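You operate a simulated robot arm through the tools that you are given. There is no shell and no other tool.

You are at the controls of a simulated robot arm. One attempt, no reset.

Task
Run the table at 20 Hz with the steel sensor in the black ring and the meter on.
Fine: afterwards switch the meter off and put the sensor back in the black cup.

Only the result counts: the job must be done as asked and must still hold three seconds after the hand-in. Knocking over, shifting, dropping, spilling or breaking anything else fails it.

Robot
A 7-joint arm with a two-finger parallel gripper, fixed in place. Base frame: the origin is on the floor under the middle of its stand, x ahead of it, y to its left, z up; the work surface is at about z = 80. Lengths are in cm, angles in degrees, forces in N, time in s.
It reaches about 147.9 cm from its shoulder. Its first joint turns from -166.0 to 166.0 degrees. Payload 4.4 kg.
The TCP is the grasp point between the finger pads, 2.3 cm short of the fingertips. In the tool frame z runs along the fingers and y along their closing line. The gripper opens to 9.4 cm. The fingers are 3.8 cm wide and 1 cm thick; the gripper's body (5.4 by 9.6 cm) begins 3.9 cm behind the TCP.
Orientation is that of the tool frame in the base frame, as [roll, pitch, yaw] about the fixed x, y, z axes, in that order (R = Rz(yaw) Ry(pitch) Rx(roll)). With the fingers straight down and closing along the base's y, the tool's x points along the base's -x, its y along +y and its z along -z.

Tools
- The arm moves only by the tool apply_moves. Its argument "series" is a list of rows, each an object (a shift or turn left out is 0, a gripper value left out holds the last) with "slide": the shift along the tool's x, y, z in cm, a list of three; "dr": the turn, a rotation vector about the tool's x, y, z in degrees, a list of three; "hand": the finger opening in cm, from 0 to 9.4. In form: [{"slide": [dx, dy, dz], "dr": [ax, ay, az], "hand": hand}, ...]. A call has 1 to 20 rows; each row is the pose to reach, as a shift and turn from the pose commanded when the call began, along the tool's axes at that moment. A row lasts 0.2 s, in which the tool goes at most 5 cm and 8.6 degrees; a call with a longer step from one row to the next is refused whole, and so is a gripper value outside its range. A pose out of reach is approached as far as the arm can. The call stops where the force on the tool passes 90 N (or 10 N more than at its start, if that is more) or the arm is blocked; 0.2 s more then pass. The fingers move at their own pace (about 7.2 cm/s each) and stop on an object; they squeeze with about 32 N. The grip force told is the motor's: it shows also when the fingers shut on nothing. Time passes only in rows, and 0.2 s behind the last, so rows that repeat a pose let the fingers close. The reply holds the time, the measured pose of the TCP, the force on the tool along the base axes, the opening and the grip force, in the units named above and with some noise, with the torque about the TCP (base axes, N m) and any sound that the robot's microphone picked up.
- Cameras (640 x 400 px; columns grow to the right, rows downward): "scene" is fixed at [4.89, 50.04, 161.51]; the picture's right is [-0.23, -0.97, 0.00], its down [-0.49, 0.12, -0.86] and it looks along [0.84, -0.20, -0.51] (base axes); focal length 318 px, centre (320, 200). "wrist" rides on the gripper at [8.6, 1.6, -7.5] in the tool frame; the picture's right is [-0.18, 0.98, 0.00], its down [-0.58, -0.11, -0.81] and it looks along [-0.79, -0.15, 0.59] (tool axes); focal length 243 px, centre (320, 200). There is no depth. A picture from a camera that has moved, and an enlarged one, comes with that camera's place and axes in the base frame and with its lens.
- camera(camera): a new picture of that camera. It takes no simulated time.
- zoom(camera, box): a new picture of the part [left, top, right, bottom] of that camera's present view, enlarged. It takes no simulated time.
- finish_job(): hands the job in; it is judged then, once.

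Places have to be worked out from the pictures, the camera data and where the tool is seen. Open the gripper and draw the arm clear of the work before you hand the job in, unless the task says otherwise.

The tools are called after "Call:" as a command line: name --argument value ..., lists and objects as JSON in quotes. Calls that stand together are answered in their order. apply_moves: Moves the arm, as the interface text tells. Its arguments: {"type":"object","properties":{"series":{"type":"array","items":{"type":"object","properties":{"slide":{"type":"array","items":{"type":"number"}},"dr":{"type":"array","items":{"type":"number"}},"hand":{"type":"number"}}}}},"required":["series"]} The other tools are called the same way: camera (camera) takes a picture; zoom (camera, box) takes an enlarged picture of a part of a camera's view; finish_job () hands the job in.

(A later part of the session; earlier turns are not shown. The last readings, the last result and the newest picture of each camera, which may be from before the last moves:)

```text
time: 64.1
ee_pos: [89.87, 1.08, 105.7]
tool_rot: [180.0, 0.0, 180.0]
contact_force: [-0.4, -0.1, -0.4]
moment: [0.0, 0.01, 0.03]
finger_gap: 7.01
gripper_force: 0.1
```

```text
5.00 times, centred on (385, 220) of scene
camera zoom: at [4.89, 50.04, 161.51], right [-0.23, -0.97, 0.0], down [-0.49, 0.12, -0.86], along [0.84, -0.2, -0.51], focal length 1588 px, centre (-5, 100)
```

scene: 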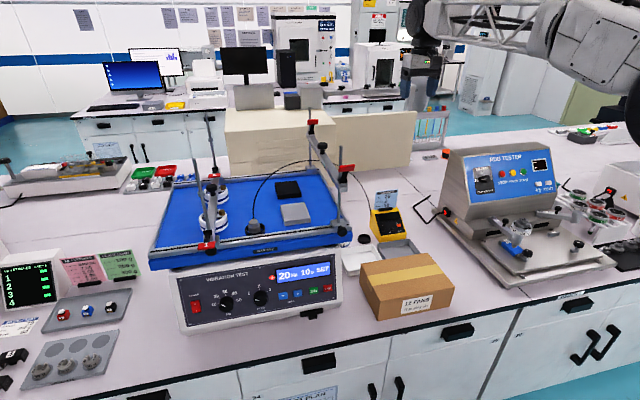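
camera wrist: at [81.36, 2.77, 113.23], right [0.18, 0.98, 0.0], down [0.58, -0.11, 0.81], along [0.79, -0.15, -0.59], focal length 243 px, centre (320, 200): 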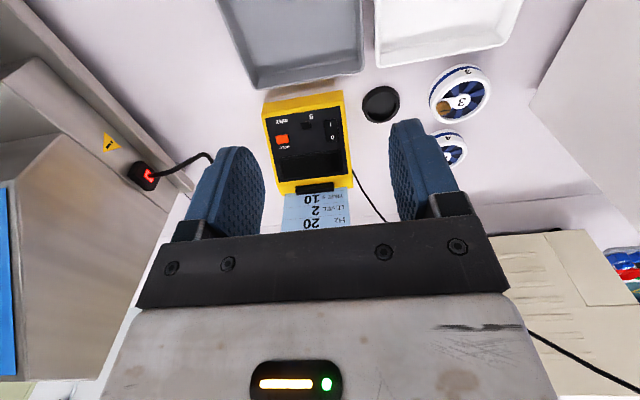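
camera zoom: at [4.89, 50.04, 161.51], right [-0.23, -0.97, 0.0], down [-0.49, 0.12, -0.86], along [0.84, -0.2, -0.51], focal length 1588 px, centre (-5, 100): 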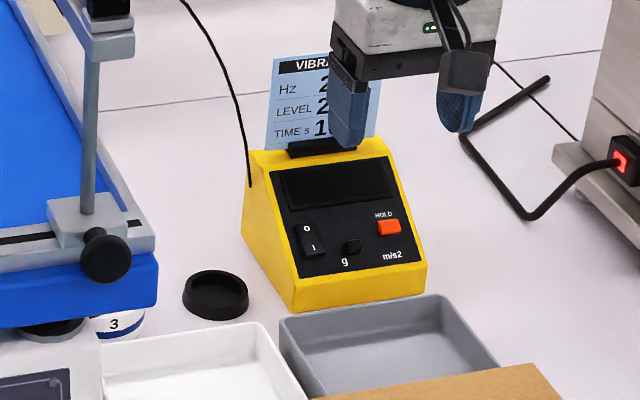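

The rocker's "I" mark comes out at (101.7, 0.4, 85.2) and "O" at (103.5, 0.4, 85.7), on a slope of about 20°. I close the fingers and go to just above the "I" half, with the far tip edge over it.

Call:
apply_moves --series '[{"slide": [-2.5, -0.2, 3], "hand": 0}, {"slide": [-5, -0.4, 6], "hand": 0}, {"slide": [-7.5, -0.6, 9], "hand": 0}, {"slide": [-10, -0.68, 11.5], "hand": 0}, {"slide": [-10.2, -0.68, 13.5], "hand": 0}, {"slide": [-10.2, -0.68, 13.5], "hand": 0}]'

Call:
camera --camera "wrist"

Call:
zoom --camera "scene" --box '[350, 190, 430, 250]'

Call:
zoom --camera "wrist" --box '[240, 50, 400, 170]'

```text
time: 65.5
ee_pos: [100.23, 0.35, 92.29]
tool_rot: [-179.9, 0.0, -180.0]
contact_force: [0.2, 0.3, 0.8]
moment: [0.02, -0.01, 0.01]
finger_gap: 0.03
gripper_force: 32.3
```

```text
taken
camera wrist: at [91.63, 2.13, 99.77], right [0.18, 0.98, 0.0], down [0.58, -0.11, 0.81], along [0.79, -0.15, -0.59], focal length 243 px, centre (320, 200)
```

wrist: 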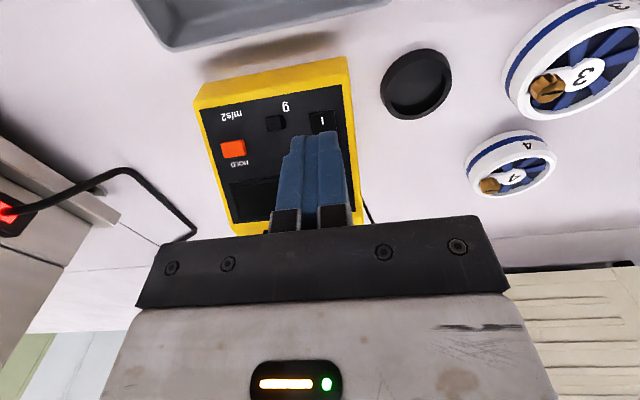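

```text
6.67 times, centred on (390, 220) of scene
camera zoom: at [4.89, 50.04, 161.51], right [-0.23, -0.97, 0.0], down [-0.49, 0.12, -0.86], along [0.84, -0.2, -0.51], focal length 2117 px, centre (-147, 67)
```

zoom: 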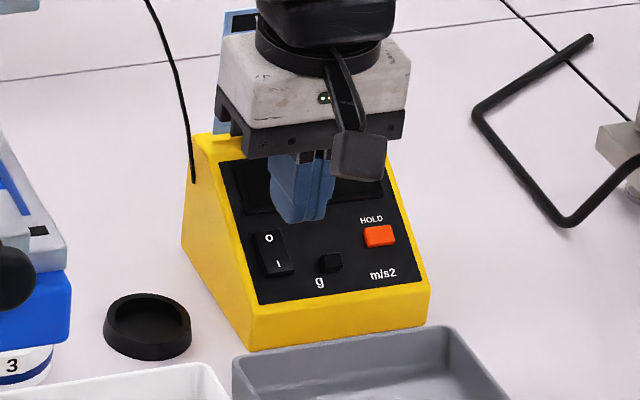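

```text
3.33 times, centred on (320, 110) of wrist
camera zoom: at [91.63, 2.13, 99.77], right [0.18, 0.98, 0.0], down [0.58, -0.11, 0.81], along [0.79, -0.15, -0.59], focal length 809 px, centre (320, 500)
```

zoom: 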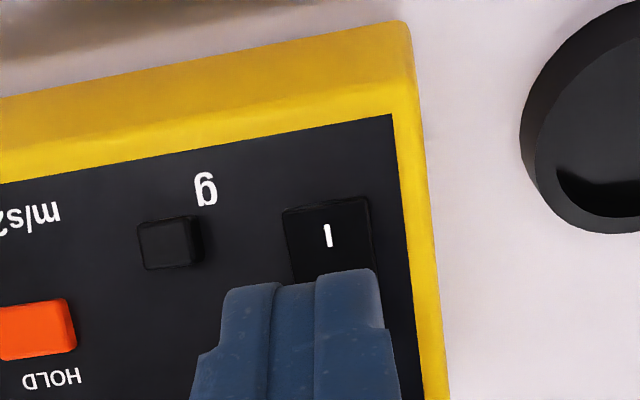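

The "I" mark is at (101.9, 0.4), just under the far edge of the closed tips (x≈102). I come down in decreasing steps until the rocker gives.

Call:
apply_moves --series '[{"slide": [0, 0, 1.5]}, {"slide": [0, 0, 3]}, {"slide": [0, 0, 3.8]}, {"slide": [0, 0, 4.2]}, {"slide": [0, 0, 4.5]}]'

Call:
zoom --camera "scene" --box '[350, 190, 430, 250]'

```text
time: 66.7
ee_pos: [100.17, 0.53, 87.94]
tool_rot: [-179.9, -0.1, -180.0]
contact_force: [0.1, -0.2, -0.6]
moment: [0.01, -0.01, 0.0]
finger_gap: 0.01
gripper_force: 32.1
```

```text
6.67 times, centred on (390, 220) of scene
camera zoom: at [4.89, 50.04, 161.51], right [-0.23, -0.97, 0.0], down [-0.49, 0.12, -0.86], along [0.84, -0.2, -0.51], focal length 2117 px, centre (-147, 67)
```

zoom: 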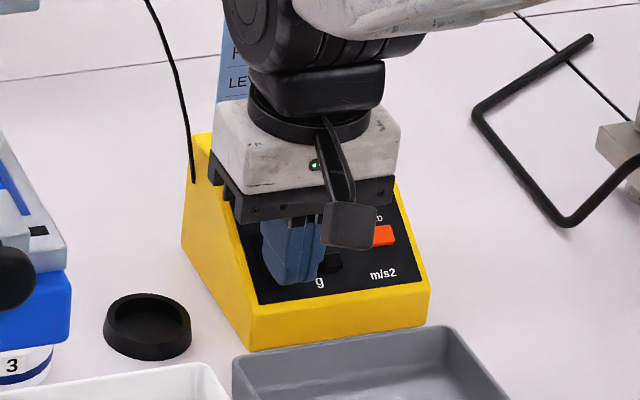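

No contact yet at z 87.9. I go on in 2 mm steps.

Call:
apply_moves --series '[{"slide": [0, 0, 0.2]}, {"slide": [0, 0, 0.4]}, {"slide": [0, 0, 0.6]}]'

Call:
camera --camera "wrist"

Call:
zoom --camera "scene" --box '[350, 190, 430, 250]'

```text
time: 67.5
ee_pos: [100.1, 0.46, 87.61]
tool_rot: [179.9, 0.1, -180.0]
contact_force: [-35.8, 2.7, 42.4]
moment: [0.09, 0.01, -0.03]
finger_gap: 0.0
gripper_force: 32.0
```

```text
taken
camera wrist: at [91.53, 2.16, 95.07], right [0.18, 0.98, 0.0], down [0.58, -0.11, 0.81], along [0.79, -0.15, -0.59], focal length 243 px, centre (320, 200)
```

wrist: 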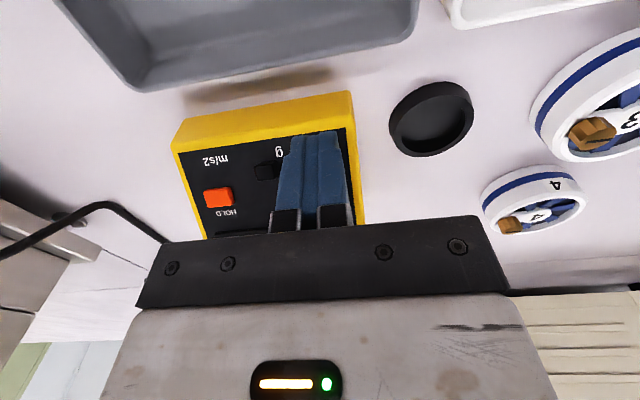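

```text
6.67 times, centred on (390, 220) of scene
camera zoom: at [4.89, 50.04, 161.51], right [-0.23, -0.97, 0.0], down [-0.49, 0.12, -0.86], along [0.84, -0.2, -0.51], focal length 2117 px, centre (-147, 67)
```

zoom: 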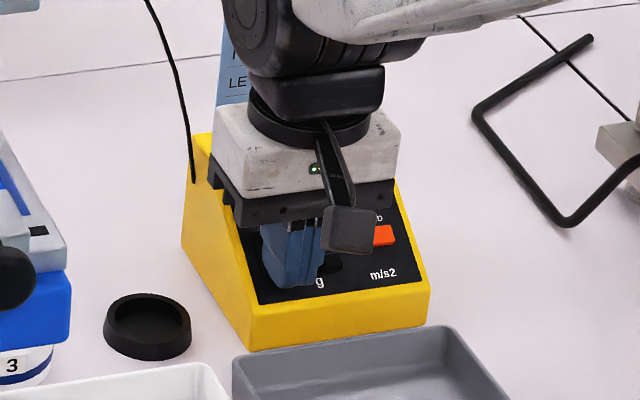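

There is contact with about 42 N downward. I lift off and look whether the meter's display has come on and that the meter has not moved.

Call:
apply_moves --series '[{"slide": [0, 0, -1]}, {"slide": [0, 0, -4]}, {"slide": [2, 0, -8]}, {"slide": [5, 0, -11]}, {"slide": [5, 0, -11]}]'

Call:
camera --camera "wrist"

Call:
zoom --camera "scene" --box '[350, 190, 430, 250]'

```text
time: 68.7
ee_pos: [95.1, 0.43, 98.33]
tool_rot: [180.0, 0.1, -180.0]
contact_force: [0.5, 0.3, -0.5]
moment: [-0.01, -0.01, -0.02]
finger_gap: 0.01
gripper_force: 31.6
```

```text
taken
camera wrist: at [86.47, 2.06, 105.82], right [0.18, 0.98, 0.0], down [0.58, -0.11, 0.81], along [0.79, -0.15, -0.59], focal length 243 px, centre (320, 200)
```

wrist: 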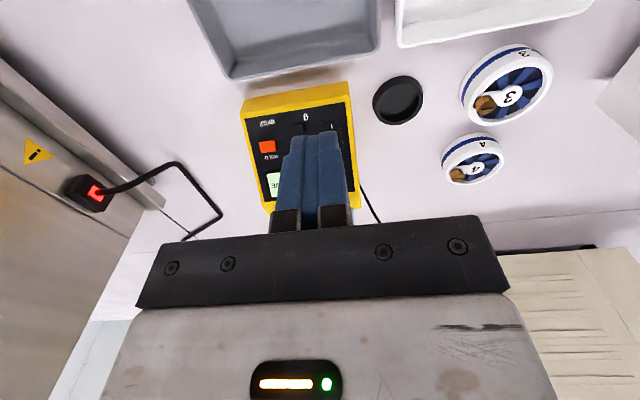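

```text
6.67 times, centred on (390, 220) of scene
camera zoom: at [4.89, 50.04, 161.51], right [-0.23, -0.97, 0.0], down [-0.49, 0.12, -0.86], along [0.84, -0.2, -0.51], focal length 2117 px, centre (-147, 67)
```

zoom: 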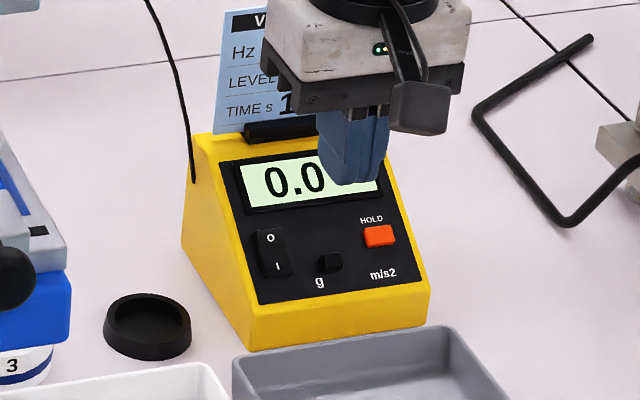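

The meter is on and shows 0.0, and it hasn't moved. Now to the RUN button at about (69.0, 36.8, 92.7): I go up and back to the front of the bench first.

Call:
apply_moves --series '[{"slide": [0, 0, -4.8]}, {"slide": [0, 0, -9.6]}, {"slide": [0, 0, -14.4]}, {"slide": [0, 0, -19.2]}, {"slide": [0, 0, -24]}, {"slide": [1, 0.2, -27]}, {"slide": [5.5, 1.2, -27]}, {"slide": [10, 2.2, -27]}, {"slide": [14.5, 3.2, -27]}, {"slide": [19, 4.2, -27]}, {"slide": [23.5, 5.2, -27]}, {"slide": [28, 6.2, -27]}, {"slide": [32.5, 7.2, -27]}, {"slide": [37, 8.2, -27]}, {"slide": [41.5, 9.2, -27]}, {"slide": [44, 10, -27]}, {"slide": [44, 10, -27]}]'

Call:
camera --camera "scene"

```text
time: 72.3
ee_pos: [51.12, 10.46, 125.36]
tool_rot: [-180.0, 0.0, -180.0]
contact_force: [0.2, -0.4, 0.5]
moment: [0.01, 0.0, 0.01]
finger_gap: 0.0
gripper_force: 32.4
```

```text
taken
```

scene: 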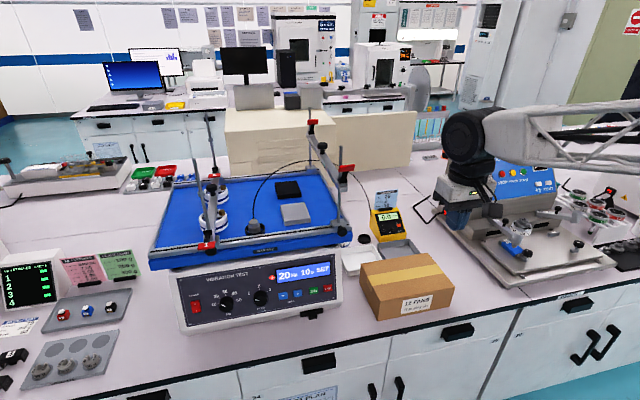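

Before running, I save a detailed look at the tray, and I bring the tool to the front of the RUN button with a 45° tilt.

Call:
zoom --camera "scene" --box '[150, 110, 370, 270]'

Call:
apply_moves --series '[{"slide": [-0.5, 3.5, 1], "dr": [0, -5, 0]}, {"slide": [-1, 7.5, 3], "dr": [0, -10, 0]}, {"slide": [-1.5, 11.5, 5.5], "dr": [0, -17, 0]}, {"slide": [-2, 15.5, 8], "dr": [0, -24, 0]}, {"slide": [-2.5, 19.5, 11], "dr": [0, -31, 0]}, {"slide": [-3, 23, 14], "dr": [0, -38, 0]}, {"slide": [-3.5, 25.5, 17], "dr": [0, -45, 0]}, {"slide": [-4, 26.3, 20], "dr": [0, -45, 0]}, {"slide": [-4, 26.3, 20], "dr": [0, -45, 0]}]'

Call:
camera --camera "wrist"

Call:
camera --camera "scene"

```text
2.50 times, centred on (260, 190) of scene
camera zoom: at [4.89, 50.04, 161.51], right [-0.23, -0.97, 0.0], down [-0.49, 0.12, -0.86], along [0.84, -0.2, -0.51], focal length 794 px, centre (470, 225)
```

zoom: 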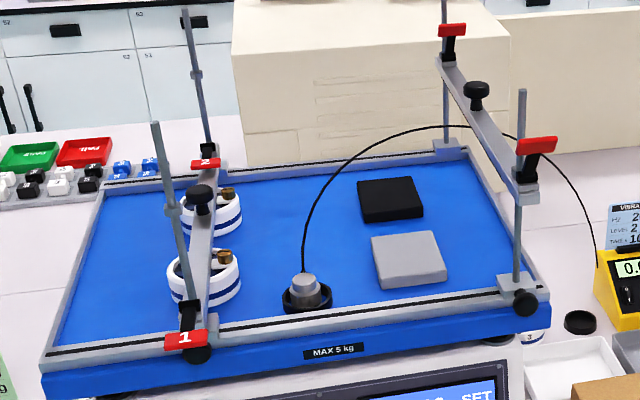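

```text
refused: row 5 steps farther than a row can; nothing moved
```

```text
taken
camera wrist: at [42.46, 12.16, 132.87], right [0.18, 0.98, 0.0], down [0.58, -0.11, 0.81], along [0.79, -0.15, -0.59], focal length 243 px, centre (320, 200)
```

wrist: 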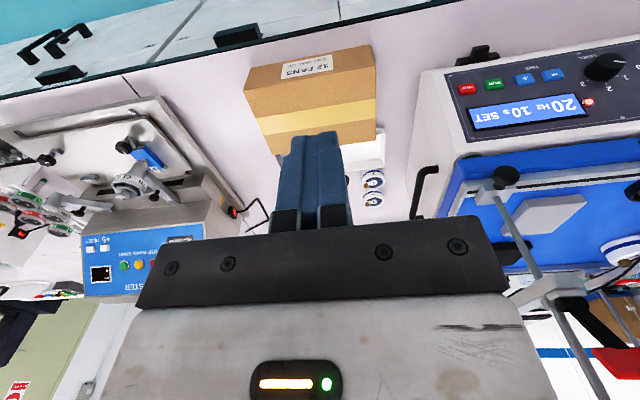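

```text
taken
```

scene: 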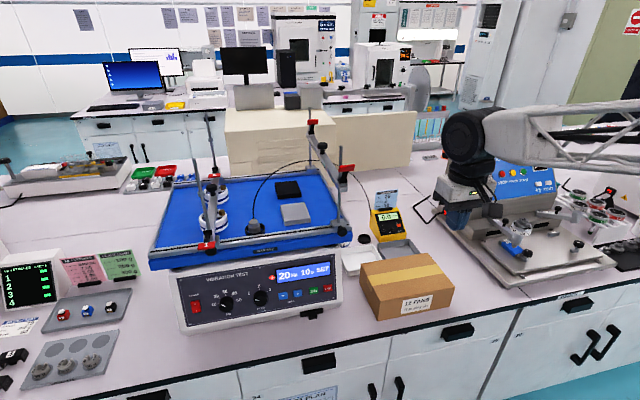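

A step was a hair too long, so nothing moved. I send it again with smaller steps.

Call:
apply_moves --series '[{"slide": [-0.5, 3, 1], "dr": [0, -5, 0]}, {"slide": [-1, 6.5, 3], "dr": [0, -10, 0]}, {"slide": [-1.5, 10, 5], "dr": [0, -16, 0]}, {"slide": [-2, 13.5, 7.5], "dr": [0, -22, 0]}, {"slide": [-2.5, 17, 10], "dr": [0, -28, 0]}, {"slide": [-3, 20.5, 12.5], "dr": [0, -34, 0]}, {"slide": [-3.5, 23.5, 15.5], "dr": [0, -40, 0]}, {"slide": [-4, 26, 18.5], "dr": [0, -45, 0]}, {"slide": [-4, 26.3, 20], "dr": [0, -45, 0]}, {"slide": [-4, 26.3, 20], "dr": [0, -45, 0]}]'

Call:
camera --camera "wrist"

Call:
camera --camera "scene"

```text
time: 74.5
ee_pos: [55.31, 36.78, 105.34]
tool_rot: [179.9, 45.0, -180.0]
contact_force: [-0.1, -0.2, -0.2]
moment: [-0.03, 0.02, 0.0]
finger_gap: 0.02
gripper_force: 31.7
```

```text
taken
camera wrist: at [43.85, 38.48, 104.49], right [0.13, 0.98, 0.13], down [-0.16, -0.11, 0.98], along [0.98, -0.15, 0.14], focal length 243 px, centre (320, 200)
```

wrist: 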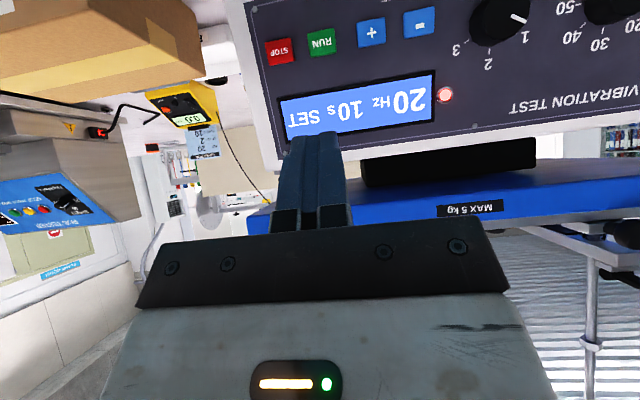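

```text
taken
```

scene: 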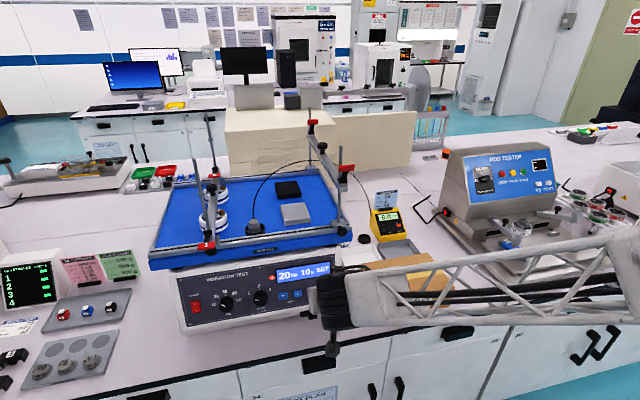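

RUN is at about (69, 36.8, 92.9) and straight ahead of the closed tips. I move to within 3 cm of it.

Call:
apply_moves --series '[{"slide": [0.7, 0, 3.7]}, {"slide": [1.4, 0, 7.4]}, {"slide": [2.1, 0, 11.1]}, {"slide": [2.67, 0, 14.2]}, {"slide": [2.67, 0, 14.2]}]'

Call:
camera --camera "wrist"

Call:
zoom --camera "scene" --box '[260, 230, 420, 350]'

```text
time: 75.7
ee_pos: [63.44, 36.7, 93.37]
tool_rot: [179.9, 45.0, 180.0]
contact_force: [0.3, 0.2, 0.2]
moment: [-0.02, -0.02, 0.0]
finger_gap: 0.0
gripper_force: 32.6
```

```text
taken
camera wrist: at [51.98, 38.43, 92.51], right [0.13, 0.98, 0.13], down [-0.16, -0.11, 0.98], along [0.98, -0.15, 0.14], focal length 243 px, centre (320, 200)
```

wrist: 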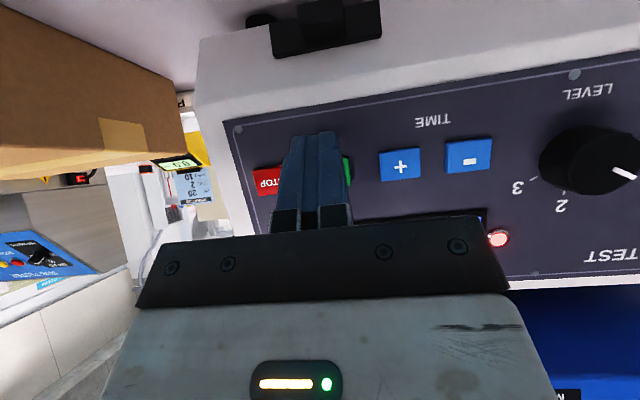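

```text
3.33 times, centred on (340, 290) of scene
camera zoom: at [4.89, 50.04, 161.51], right [-0.23, -0.97, 0.0], down [-0.49, 0.12, -0.86], along [0.84, -0.2, -0.51], focal length 1058 px, centre (253, -100)
```

zoom: 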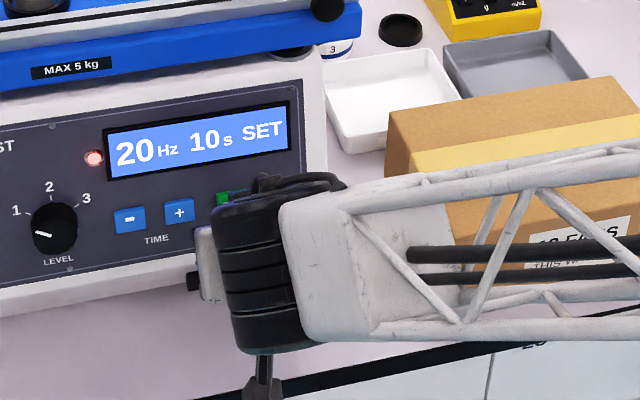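

RUN lies right behind the tips, 1 mm to the left. I advance until just before contact, then press in small steps.

Call:
apply_moves --series '[{"slide": [-0.55, 0.05, 0.6]}, {"slide": [-1.1, 0.1, 1.2]}, {"slide": [-1.4, 0.1, 1.5]}, {"slide": [-1.6, 0.1, 1.7]}]'

Call:
zoom --camera "scene" --box '[260, 230, 420, 350]'

```text
time: 76.7
ee_pos: [65.66, 36.81, 93.39]
tool_rot: [180.0, 45.1, 179.9]
contact_force: [-2.2, -1.1, 0.6]
moment: [-0.01, -0.01, -0.03]
finger_gap: 0.0
gripper_force: 32.0
heard: click
```

```text
3.33 times, centred on (340, 290) of scene
camera zoom: at [4.89, 50.04, 161.51], right [-0.23, -0.97, 0.0], down [-0.49, 0.12, -0.86], along [0.84, -0.2, -0.51], focal length 1058 px, centre (253, -100)
```

zoom: 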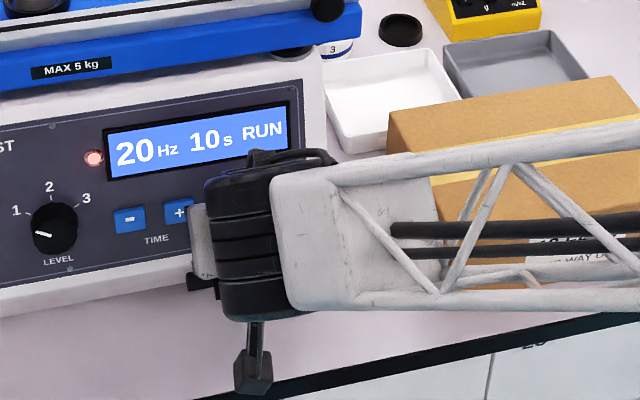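

A click was heard and the display reads 20 Hz, 10 s, RUN. I back the fingers off the panel and watch the run.

Call:
apply_moves --series '[{"slide": [1.5, 0, -1.5]}, {"slide": [4, 0, -4]}, {"slide": [7, 0, -7]}, {"slide": [7, 0, -7]}]'

Call:
camera --camera "scene"

Call:
zoom --camera "scene" --box '[340, 180, 430, 260]'

Call:
zoom --camera "scene" --box '[150, 110, 370, 270]'

```text
time: 77.7
ee_pos: [55.71, 36.95, 93.4]
tool_rot: [180.0, 44.9, -180.0]
contact_force: [-0.7, -0.8, -0.7]
moment: [0.03, -0.02, 0.0]
finger_gap: 0.0
gripper_force: 31.9
```

```text
taken
```

scene: 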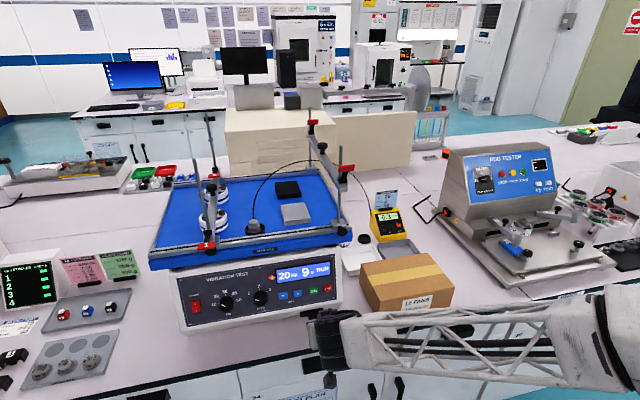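

```text
5.00 times, centred on (385, 220) of scene
camera zoom: at [4.89, 50.04, 161.51], right [-0.23, -0.97, 0.0], down [-0.49, 0.12, -0.86], along [0.84, -0.2, -0.51], focal length 1588 px, centre (-5, 100)
```

zoom: 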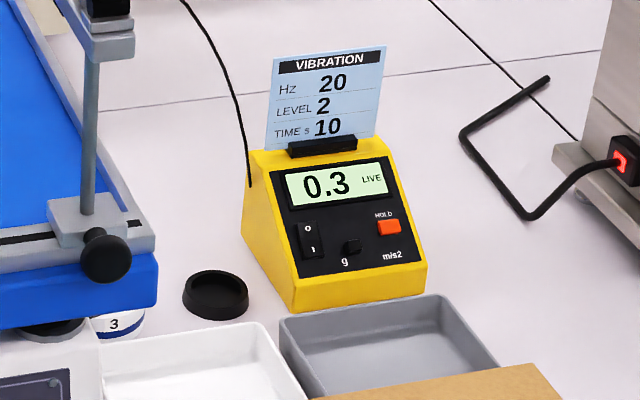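

```text
2.50 times, centred on (260, 190) of scene
camera zoom: at [4.89, 50.04, 161.51], right [-0.23, -0.97, 0.0], down [-0.49, 0.12, -0.86], along [0.84, -0.2, -0.51], focal length 794 px, centre (470, 225)
```

zoom: 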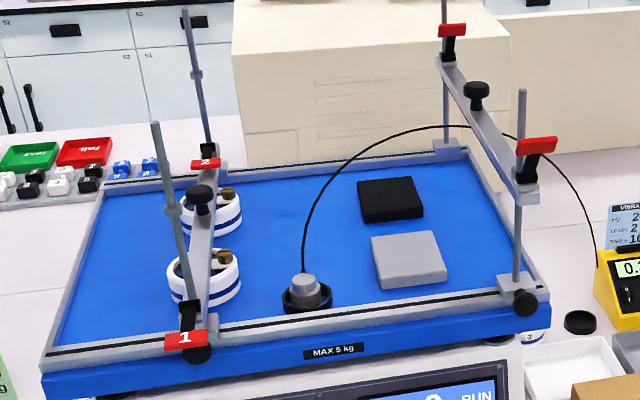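

The run is under way: 9 s left, the meter shows 0.3 LIVE, and everything on the tray stays put. While it runs I bring the arm up and back toward the meter side.

Call:
apply_moves --series '[{"slide": [-2, -1.5, -2.6], "dr": [0, 0, 0]}, {"slide": [-4.2, -4, -5.4], "dr": [0, 5, 0]}, {"slide": [-6.4, -7, -8.2], "dr": [0, 10, 0]}, {"slide": [-8.6, -10, -11], "dr": [0, 15, 0]}, {"slide": [-10.8, -13, -13.8], "dr": [0, 20, 0]}, {"slide": [-13, -16, -16.6], "dr": [0, 25, 0]}, {"slide": [-15.2, -19, -19.4], "dr": [0, 30, 0]}, {"slide": [-17.4, -22, -22.2], "dr": [0, 35, 0]}, {"slide": [-19, -25, -24.6], "dr": [0, 40, 0]}, {"slide": [-19.5, -26.5, -25.8], "dr": [0, 45, 0]}, {"slide": [-19.5, -26.5, -25.8], "dr": [0, 45, 0]}, {"slide": [-19.5, -26.5, -25.8], "dr": [0, 45, 0]}]'

Call:
zoom --camera "scene" --box '[150, 160, 430, 320]'

```text
time: 80.3
ee_pos: [51.38, 10.28, 125.48]
tool_rot: [180.0, -0.2, -180.0]
contact_force: [0.0, -1.4, -0.8]
moment: [-0.01, 0.01, 0.01]
finger_gap: 0.0
gripper_force: 32.4
```

```text
2.29 times, centred on (290, 240) of scene
camera zoom: at [4.89, 50.04, 161.51], right [-0.23, -0.97, 0.0], down [-0.49, 0.12, -0.86], along [0.84, -0.2, -0.51], focal length 726 px, centre (389, 109)
```

zoom: 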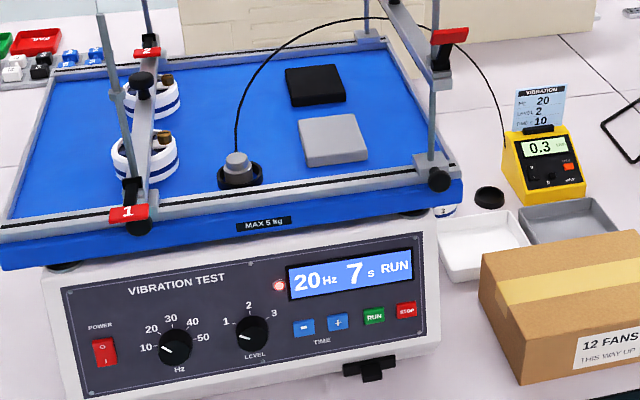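

Seven seconds remain. I hold the arm still and let time pass.

Call:
apply_moves --series '[{"slide": [0, 0, 0]}, {"slide": [0, 0, 0]}, {"slide": [0, 0, 0]}, {"slide": [0, 0, 0]}, {"slide": [0, 0, 0]}, {"slide": [0, 0, 0]}, {"slide": [0, 0, 0]}, {"slide": [0, 0, 0]}, {"slide": [0, 0, 0]}, {"slide": [0, 0, 0]}, {"slide": [0, 0, 0]}, {"slide": [0, 0, 0]}, {"slide": [0, 0, 0]}, {"slide": [0, 0, 0]}, {"slide": [0, 0, 0]}, {"slide": [0, 0, 0]}, {"slide": [0, 0, 0]}, {"slide": [0, 0, 0]}, {"slide": [0, 0, 0]}, {"slide": [0, 0, 0]}]'

Call:
zoom --camera "scene" --box '[150, 160, 430, 320]'

```text
time: 84.5
ee_pos: [51.24, 10.24, 125.53]
tool_rot: [179.9, 0.0, 179.9]
contact_force: [1.2, -0.6, 0.4]
moment: [-0.01, 0.01, 0.0]
finger_gap: 0.02
gripper_force: 32.4
```

```text
2.29 times, centred on (290, 240) of scene
camera zoom: at [4.89, 50.04, 161.51], right [-0.23, -0.97, 0.0], down [-0.49, 0.12, -0.86], along [0.84, -0.2, -0.51], focal length 726 px, centre (389, 109)
```

zoom: 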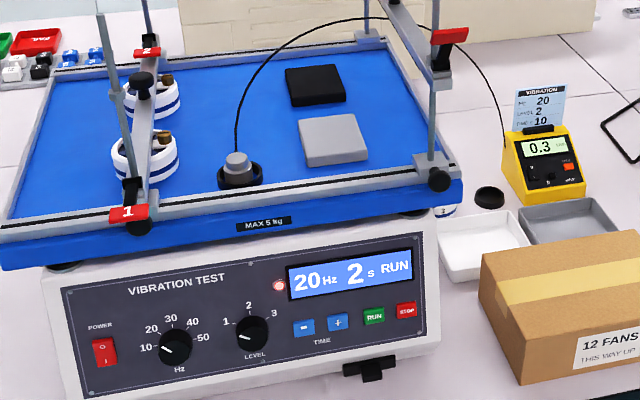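

Two seconds remain and all is steady, so I wait the rest out.

Call:
apply_moves --series '[{"slide": [0, 0, 0]}, {"slide": [0, 0, 0]}, {"slide": [0, 0, 0]}, {"slide": [0, 0, 0]}, {"slide": [0, 0, 0]}, {"slide": [0, 0, 0]}, {"slide": [0, 0, 0]}, {"slide": [0, 0, 0]}, {"slide": [0, 0, 0]}, {"slide": [0, 0, 0]}, {"slide": [0, 0, 0]}, {"slide": [0, 0, 0]}, {"slide": [0, 0, 0]}, {"slide": [0, 0, 0]}, {"slide": [0, 0, 0]}, {"slide": [0, 0, 0]}]'

Call:
zoom --camera "scene" --box '[150, 160, 430, 320]'

```text
time: 87.9
ee_pos: [51.32, 10.32, 125.47]
tool_rot: [180.0, -0.1, -179.9]
contact_force: [0.2, -0.5, 0.6]
moment: [0.01, 0.0, 0.02]
finger_gap: 0.0
gripper_force: 31.4
```

```text
2.29 times, centred on (290, 240) of scene
camera zoom: at [4.89, 50.04, 161.51], right [-0.23, -0.97, 0.0], down [-0.49, 0.12, -0.86], along [0.84, -0.2, -0.51], focal length 726 px, centre (389, 109)
```

zoom: 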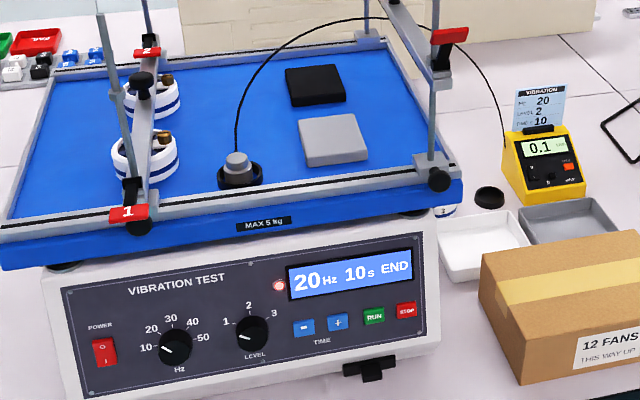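

The display shows END: the run is finished. Now I return to the meter to switch it off.

Call:
apply_moves --series '[{"slide": [-4.5, -1, 0]}, {"slide": [-9, -2, 0]}, {"slide": [-13.5, -3, 0]}, {"slide": [-18, -4, 0]}, {"slide": [-22.5, -5, 0]}, {"slide": [-27, -6, 0]}, {"slide": [-31.5, -7, 0]}, {"slide": [-36, -8, 0]}, {"slide": [-40.5, -9, 0]}, {"slide": [-43.8, -9.9, 0]}, {"slide": [-43.8, -9.9, 4.8]}, {"slide": [-43.8, -9.9, 9.6]}, {"slide": [-43.8, -9.9, 14.4]}, {"slide": [-43.8, -9.9, 19.2]}, {"slide": [-43.8, -9.9, 24]}, {"slide": [-43.8, -9.9, 27]}, {"slide": [-43.8, -9.9, 27]}]'

Call:
camera --camera "wrist"

Call:
zoom --camera "scene" --box '[350, 190, 430, 250]'

```text
time: 91.5
ee_pos: [95.1, 0.5, 98.25]
tool_rot: [179.9, 0.0, -179.9]
contact_force: [0.7, 0.7, 0.8]
moment: [0.01, 0.01, -0.02]
finger_gap: 0.0
gripper_force: 31.9
```

```text
taken
camera wrist: at [86.51, 2.18, 105.8], right [0.18, 0.98, 0.0], down [0.58, -0.11, 0.81], along [0.79, -0.15, -0.59], focal length 243 px, centre (320, 200)
```

wrist: 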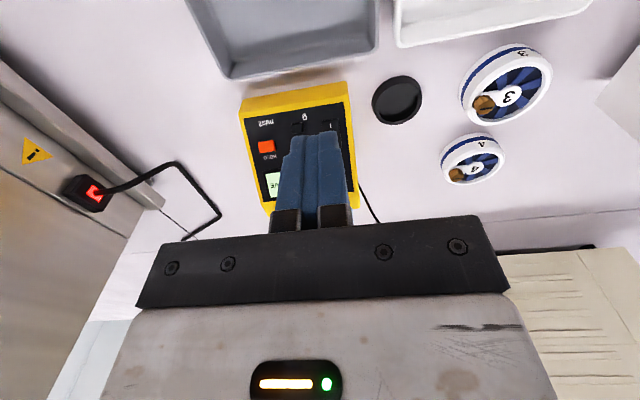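

```text
6.67 times, centred on (390, 220) of scene
camera zoom: at [4.89, 50.04, 161.51], right [-0.23, -0.97, 0.0], down [-0.49, 0.12, -0.86], along [0.84, -0.2, -0.51], focal length 2117 px, centre (-147, 67)
```

zoom: 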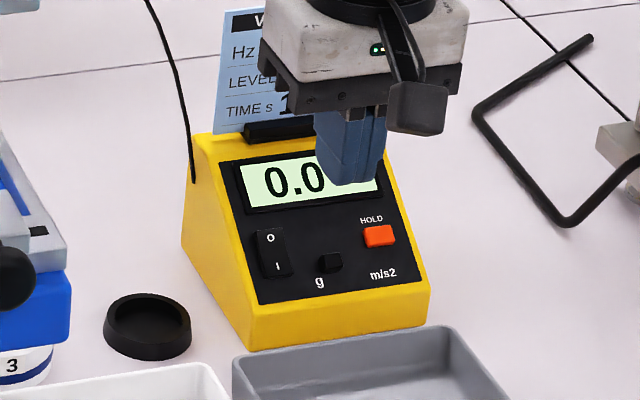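

The meter still reads 0.0 and is unmoved. I position the far tip edge over the "O" half (TCP x≈102.0) and come down to z≈90.

Call:
apply_moves --series '[{"slide": [-2.5, -0.05, 1]}, {"slide": [-5, -0.1, 3]}, {"slide": [-6.95, -0.1, 5]}, {"slide": [-6.95, -0.1, 7]}, {"slide": [-6.95, -0.1, 8]}, {"slide": [-6.95, -0.1, 8]}]'

Call:
zoom --camera "wrist" --box '[240, 50, 400, 170]'

Call:
zoom --camera "scene" --box '[350, 190, 430, 250]'

```text
time: 92.9
ee_pos: [101.9, 0.36, 90.38]
tool_rot: [-179.9, 0.0, -180.0]
contact_force: [-0.2, 1.1, -0.1]
moment: [-0.01, 0.01, -0.01]
finger_gap: 0.0
gripper_force: 32.2
```

```text
3.33 times, centred on (320, 110) of wrist
camera zoom: at [93.42, 2.09, 97.79], right [0.18, 0.98, 0.0], down [0.58, -0.11, 0.81], along [0.79, -0.15, -0.59], focal length 809 px, centre (320, 500)
```

zoom: 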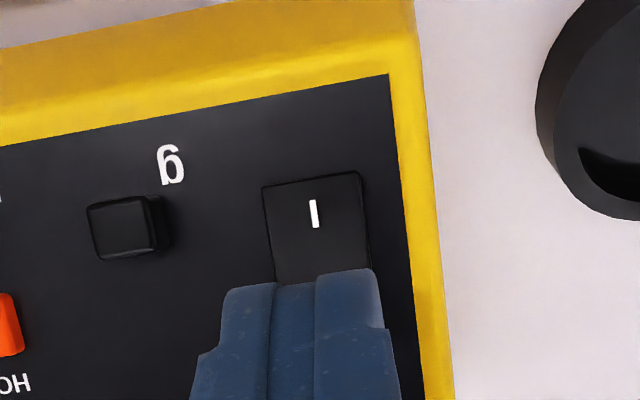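

```text
6.67 times, centred on (390, 220) of scene
camera zoom: at [4.89, 50.04, 161.51], right [-0.23, -0.97, 0.0], down [-0.49, 0.12, -0.86], along [0.84, -0.2, -0.51], focal length 2117 px, centre (-147, 67)
```

zoom: 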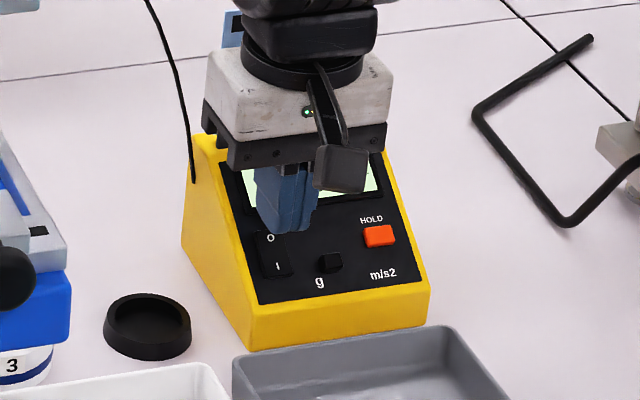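

The tips are over the "O" half. I descend in small steps to press it.

Call:
apply_moves --series '[{"slide": [0, 0, 0.4]}, {"slide": [0, 0, 0.8]}, {"slide": [0, 0, 1.1]}, {"slide": [0, 0, 1.3]}]'

Call:
zoom --camera "scene" --box '[350, 190, 430, 250]'

```text
time: 93.9
ee_pos: [101.96, 0.44, 88.88]
tool_rot: [-180.0, 0.0, 179.9]
contact_force: [-0.1, 0.2, -0.4]
moment: [0.0, -0.03, 0.0]
finger_gap: 0.0
gripper_force: 31.9
```

```text
6.67 times, centred on (390, 220) of scene
camera zoom: at [4.89, 50.04, 161.51], right [-0.23, -0.97, 0.0], down [-0.49, 0.12, -0.86], along [0.84, -0.2, -0.51], focal length 2117 px, centre (-147, 67)
```

zoom: 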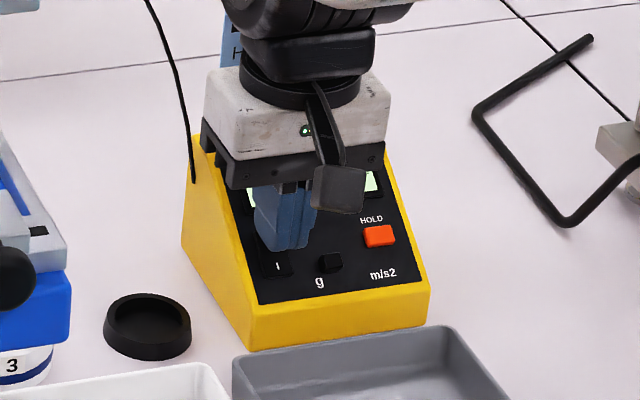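

No contact and the display is still lit. I go on down in 1.5 mm steps.

Call:
apply_moves --series '[{"slide": [0, 0, 0.15]}, {"slide": [0, 0, 0.3]}, {"slide": [0, 0, 0.45]}]'

Call:
zoom --camera "scene" --box '[350, 190, 430, 250]'

```text
time: 94.7
ee_pos: [102.06, 0.31, 88.73]
tool_rot: [-180.0, 0.0, -179.9]
contact_force: [4.7, -1.1, 17.5]
moment: [-0.01, -0.41, 0.04]
finger_gap: 0.01
gripper_force: 31.6
```

```text
6.67 times, centred on (390, 220) of scene
camera zoom: at [4.89, 50.04, 161.51], right [-0.23, -0.97, 0.0], down [-0.49, 0.12, -0.86], along [0.84, -0.2, -0.51], focal length 2117 px, centre (-147, 67)
```

zoom: 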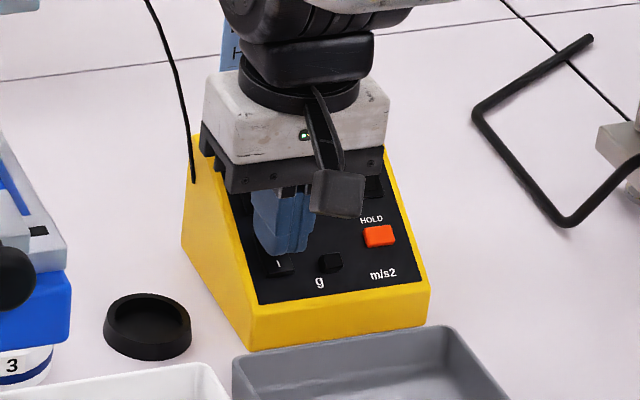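

The lit corners of the display have gone dark. I lift off and check.

Call:
apply_moves --series '[{"slide": [0, 0, -1]}, {"slide": [0, 0, -4]}, {"slide": [2, 0, -8]}, {"slide": [5.5, 0, -11]}, {"slide": [6.5, 0, -12]}, {"slide": [6.5, 0, -12]}]'

Call:
camera --camera "wrist"

Call:
zoom --camera "scene" --box '[350, 190, 430, 250]'

```text
time: 96.1
ee_pos: [95.54, 0.31, 100.68]
tool_rot: [-179.9, 0.0, -180.0]
contact_force: [0.1, -0.1, -0.2]
moment: [0.03, 0.0, 0.0]
finger_gap: 0.0
gripper_force: 31.9
```

```text
taken
camera wrist: at [86.96, 2.02, 108.14], right [0.18, 0.98, 0.0], down [0.58, -0.11, 0.81], along [0.79, -0.15, -0.59], focal length 243 px, centre (320, 200)
```

wrist: 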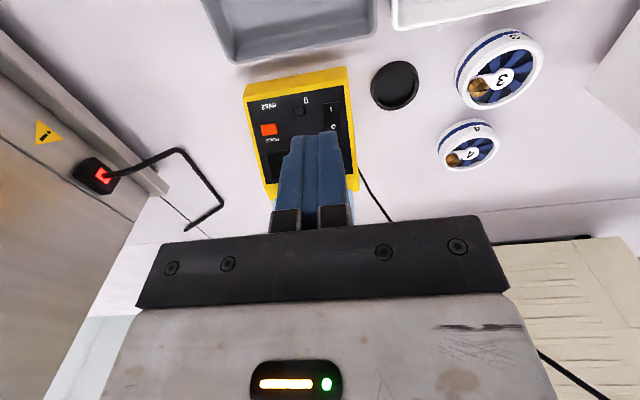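

```text
6.67 times, centred on (390, 220) of scene
camera zoom: at [4.89, 50.04, 161.51], right [-0.23, -0.97, 0.0], down [-0.49, 0.12, -0.86], along [0.84, -0.2, -0.51], focal length 2117 px, centre (-147, 67)
```

zoom: 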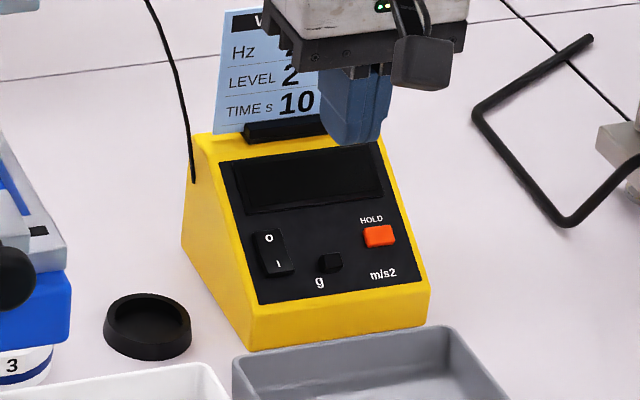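

The meter is off and unmoved. Now to fetch the sensor: up to z≈143 first.

Call:
apply_moves --series '[{"slide": [0, 0, -4.8]}, {"slide": [0, 0, -9.6]}, {"slide": [0, 0, -14.4]}, {"slide": [0, 0, -19.2]}, {"slide": [0, 0, -24]}, {"slide": [0, 0, -28.8]}, {"slide": [0, 0, -33.6]}, {"slide": [0, 0, -38.4]}, {"slide": [0, 0, -42.5], "hand": 5}, {"slide": [0, 0, -42.5], "hand": 5}]'

Call:
apply_moves --series '[{"slide": [1.7, 4.2, 0]}, {"slide": [3.4, 8.5, 0]}, {"slide": [5.1, 12.7, 0]}, {"slide": [6.8, 17, 0]}, {"slide": [8.5, 21.2, 0]}, {"slide": [10.2, 25.5, 0]}, {"slide": [11.9, 29.7, 0]}, {"slide": [13.6, 34, 0]}, {"slide": [15.3, 38.2, 0]}, {"slide": [17, 42.4, 0]}, {"slide": [18.7, 46.6, 0]}, {"slide": [20.2, 49.8, 0]}, {"slide": [20.5, 50.8, 0]}, {"slide": [20.5, 50.8, 0]}]'

Call:
camera --camera "wrist"

Call:
camera --camera "scene"

```text
time: 98.3
ee_pos: [95.32, 0.3, 143.12]
tool_rot: [179.9, 0.0, 180.0]
contact_force: [-0.8, -0.5, -0.7]
moment: [0.02, 0.0, 0.01]
finger_gap: 4.98
gripper_force: 0.1
```

```text
time: 101.3
ee_pos: [75.12, 51.2, 143.16]
tool_rot: [179.9, -0.1, -180.0]
contact_force: [0.6, 0.0, -0.1]
moment: [0.0, -0.03, 0.0]
finger_gap: 4.98
gripper_force: 0.0
```

```text
taken
camera wrist: at [66.48, 52.91, 150.56], right [0.18, 0.98, 0.0], down [0.58, -0.11, 0.81], along [0.79, -0.15, -0.59], focal length 243 px, centre (320, 200)
```

wrist: 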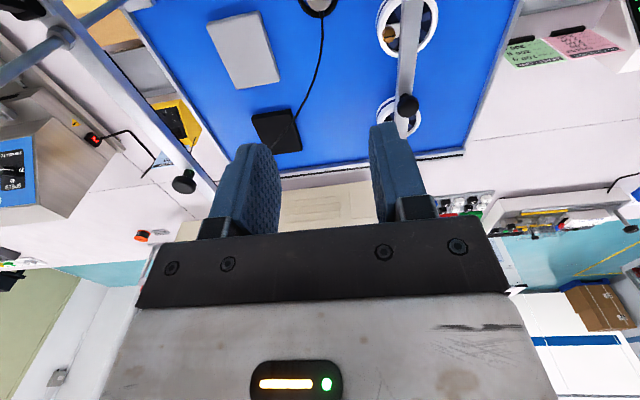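

```text
taken
```

scene: 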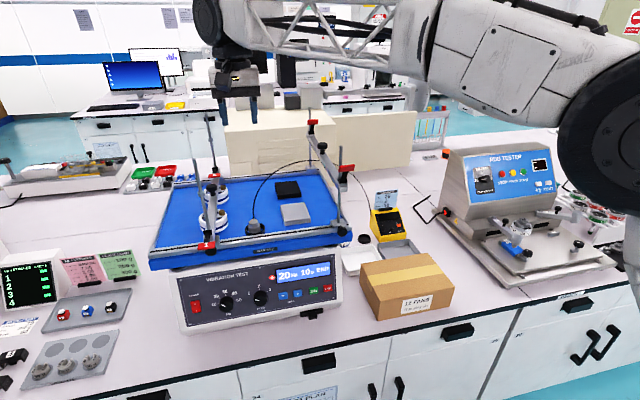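

I'm above the ring. I descend to z≈126 and check where the sensor stands.

Call:
apply_moves --series '[{"slide": [0, 0, 4.5]}, {"slide": [0, 0, 9]}, {"slide": [0, 0, 13.5]}, {"slide": [0, 0, 17]}, {"slide": [0, 0, 17]}]'

Call:
camera --camera "wrist"

Call:
zoom --camera "wrist" --box '[260, 0, 380, 100]'

```text
time: 102.5
ee_pos: [75.08, 51.3, 126.28]
tool_rot: [-180.0, -0.1, -180.0]
contact_force: [0.1, 0.0, -0.3]
moment: [0.01, -0.02, 0.01]
finger_gap: 5.01
gripper_force: 0.0
```

```text
taken
camera wrist: at [66.47, 52.93, 133.68], right [0.18, 0.98, 0.0], down [0.58, -0.11, 0.81], along [0.79, -0.15, -0.59], focal length 243 px, centre (320, 200)
```

wrist: 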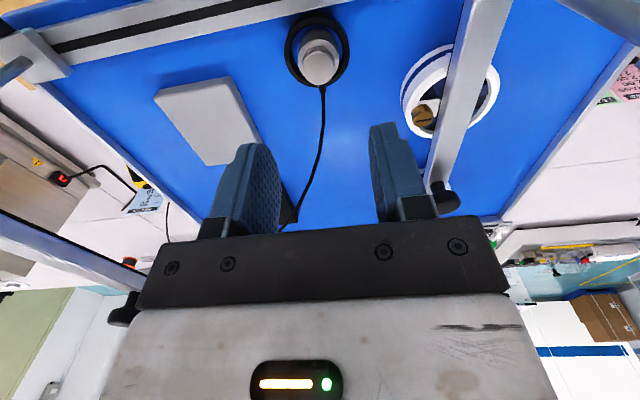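

```text
4.00 times, centred on (320, 50) of wrist
camera zoom: at [66.47, 52.93, 133.68], right [0.18, 0.98, 0.0], down [0.58, -0.11, 0.81], along [0.79, -0.15, -0.59], focal length 970 px, centre (320, 800)
```

zoom: 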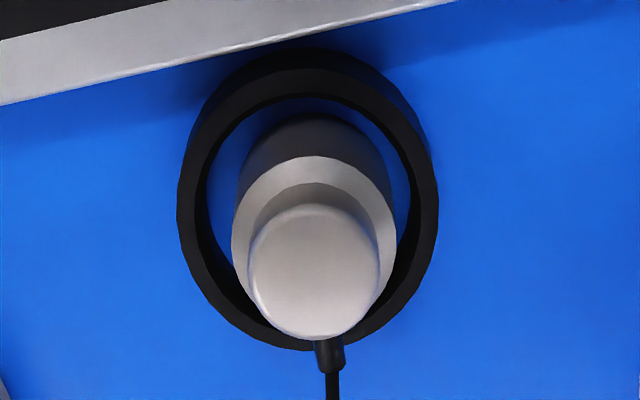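

The sensor stands upright, its axis within 1 mm of mine. I descend to TCP z≈115.4, just clear of the ring's rim.

Call:
apply_moves --series '[{"slide": [0, -0.09, 3]}, {"slide": [0, -0.09, 6]}, {"slide": [0, -0.09, 8.5]}, {"slide": [0, -0.09, 10]}, {"slide": [0, -0.09, 10.6]}, {"slide": [0, -0.09, 10.85]}, {"slide": [0, -0.09, 10.85]}]'

Call:
zoom --camera "wrist" --box '[220, 60, 420, 210]'

Call:
zoom --camera "scene" --box '[220, 195, 290, 245]'

```text
time: 104.1
ee_pos: [75.11, 50.97, 115.31]
tool_rot: [179.9, 0.0, -180.0]
contact_force: [-1.9, -0.4, 4.5]
moment: [-0.11, -0.01, -0.04]
finger_gap: 5.02
gripper_force: 0.4
```

```text
2.67 times, centred on (320, 135) of wrist
camera zoom: at [66.44, 52.8, 122.81], right [0.18, 0.98, 0.0], down [0.58, -0.11, 0.81], along [0.79, -0.15, -0.59], focal length 647 px, centre (320, 373)
```

zoom: 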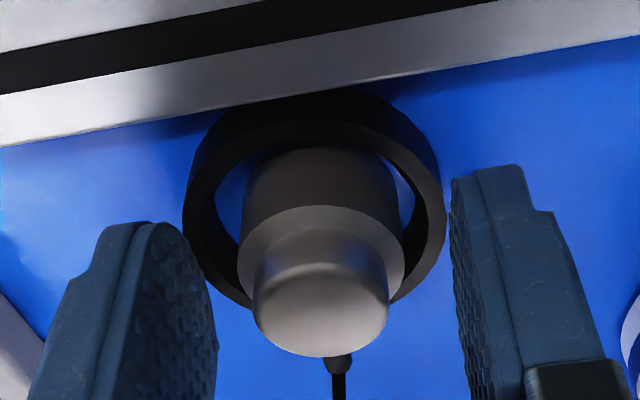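

```text
8.00 times, centred on (255, 220) of scene
camera zoom: at [4.89, 50.04, 161.51], right [-0.23, -0.97, 0.0], down [-0.49, 0.12, -0.86], along [0.84, -0.2, -0.51], focal length 2540 px, centre (840, 40)
```

zoom: 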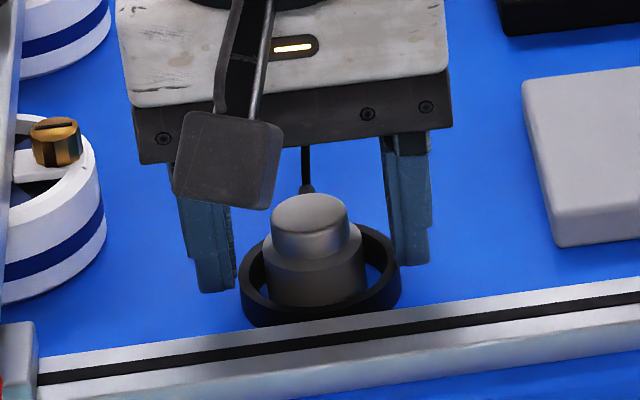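

A light touch (4.5 N) on the right finger shows it is on the ring's rim, so I raise 0.2 cm before closing.

Call:
apply_moves --series '[{"slide": [0, 0, -0.2], "hand": 5}, {"slide": [0, 0, -0.2], "hand": 5}]'

Call:
apply_moves --series '[{"hand": 4.2}, {"hand": 3.4}, {"hand": 2}, {"hand": 1}, {"hand": 1}, {"hand": 1}]'

Call:
zoom --camera "scene" --box '[220, 195, 290, 245]'

```text
time: 104.7
ee_pos: [75.1, 51.09, 115.56]
tool_rot: [180.0, -0.1, 180.0]
contact_force: [0.2, 0.4, 0.2]
moment: [-0.05, 0.0, 0.03]
finger_gap: 5.03
gripper_force: 0.0
```

```text
time: 106.1
ee_pos: [75.09, 51.23, 115.54]
tool_rot: [-179.9, 0.0, -180.0]
contact_force: [0.5, -0.3, 1.4]
moment: [-0.05, 0.0, 0.03]
finger_gap: 3.08
gripper_force: 32.2
```

```text
8.00 times, centred on (255, 220) of scene
camera zoom: at [4.89, 50.04, 161.51], right [-0.23, -0.97, 0.0], down [-0.49, 0.12, -0.86], along [0.84, -0.2, -0.51], focal length 2540 px, centre (840, 40)
```

zoom: 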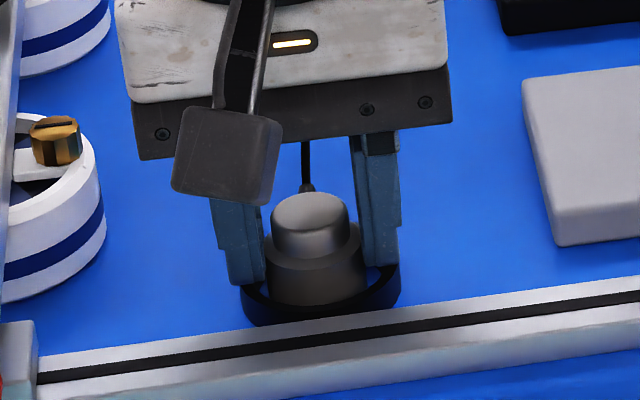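

The sensor is gripped (3.08) and the ring hasn't moved. I lift very gently.

Call:
apply_moves --series '[{"slide": [0, 0, -0.1]}, {"slide": [0, 0, -0.25]}, {"slide": [0, 0, -0.5]}, {"slide": [0, 0, -0.85]}, {"slide": [0, 0, -1.3]}, {"slide": [0, 0, -1.9]}, {"slide": [0, 0, -2.5]}, {"slide": [0, 0, -3]}, {"slide": [0, 0, -3]}]'

Call:
zoom --camera "scene" --box '[220, 195, 290, 245]'

Call:
zoom --camera "wrist" --box '[220, 60, 420, 210]'

```text
time: 108.1
ee_pos: [75.01, 50.96, 118.48]
tool_rot: [179.9, 0.0, -180.0]
contact_force: [0.2, -0.2, -1.0]
moment: [0.05, -0.01, 0.02]
finger_gap: 3.09
gripper_force: 32.2
```

```text
8.00 times, centred on (255, 220) of scene
camera zoom: at [4.89, 50.04, 161.51], right [-0.23, -0.97, 0.0], down [-0.49, 0.12, -0.86], along [0.84, -0.2, -0.51], focal length 2540 px, centre (840, 40)
```

zoom: 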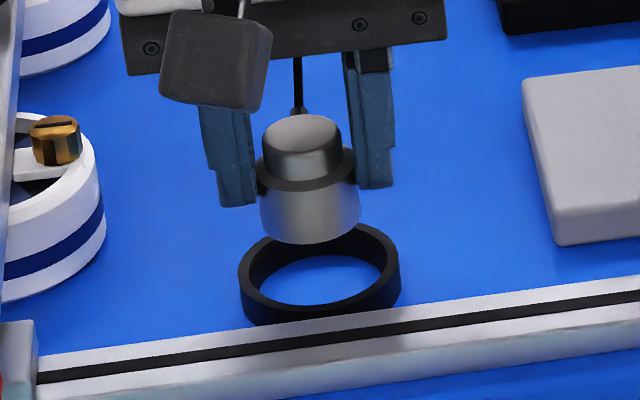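

```text
2.67 times, centred on (320, 135) of wrist
camera zoom: at [66.47, 52.73, 125.95], right [0.18, 0.98, 0.0], down [0.58, -0.11, 0.81], along [0.79, -0.15, -0.59], focal length 647 px, centre (320, 373)
```

zoom: 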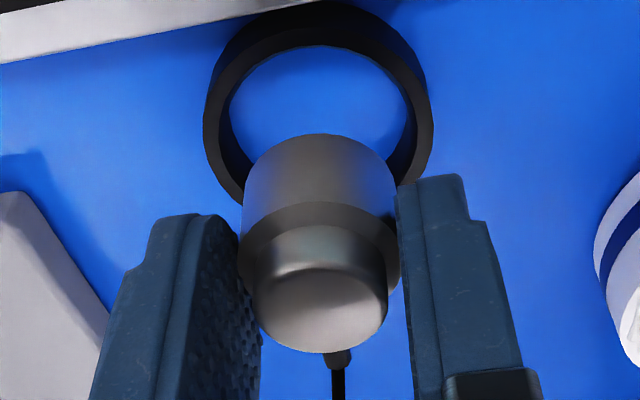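

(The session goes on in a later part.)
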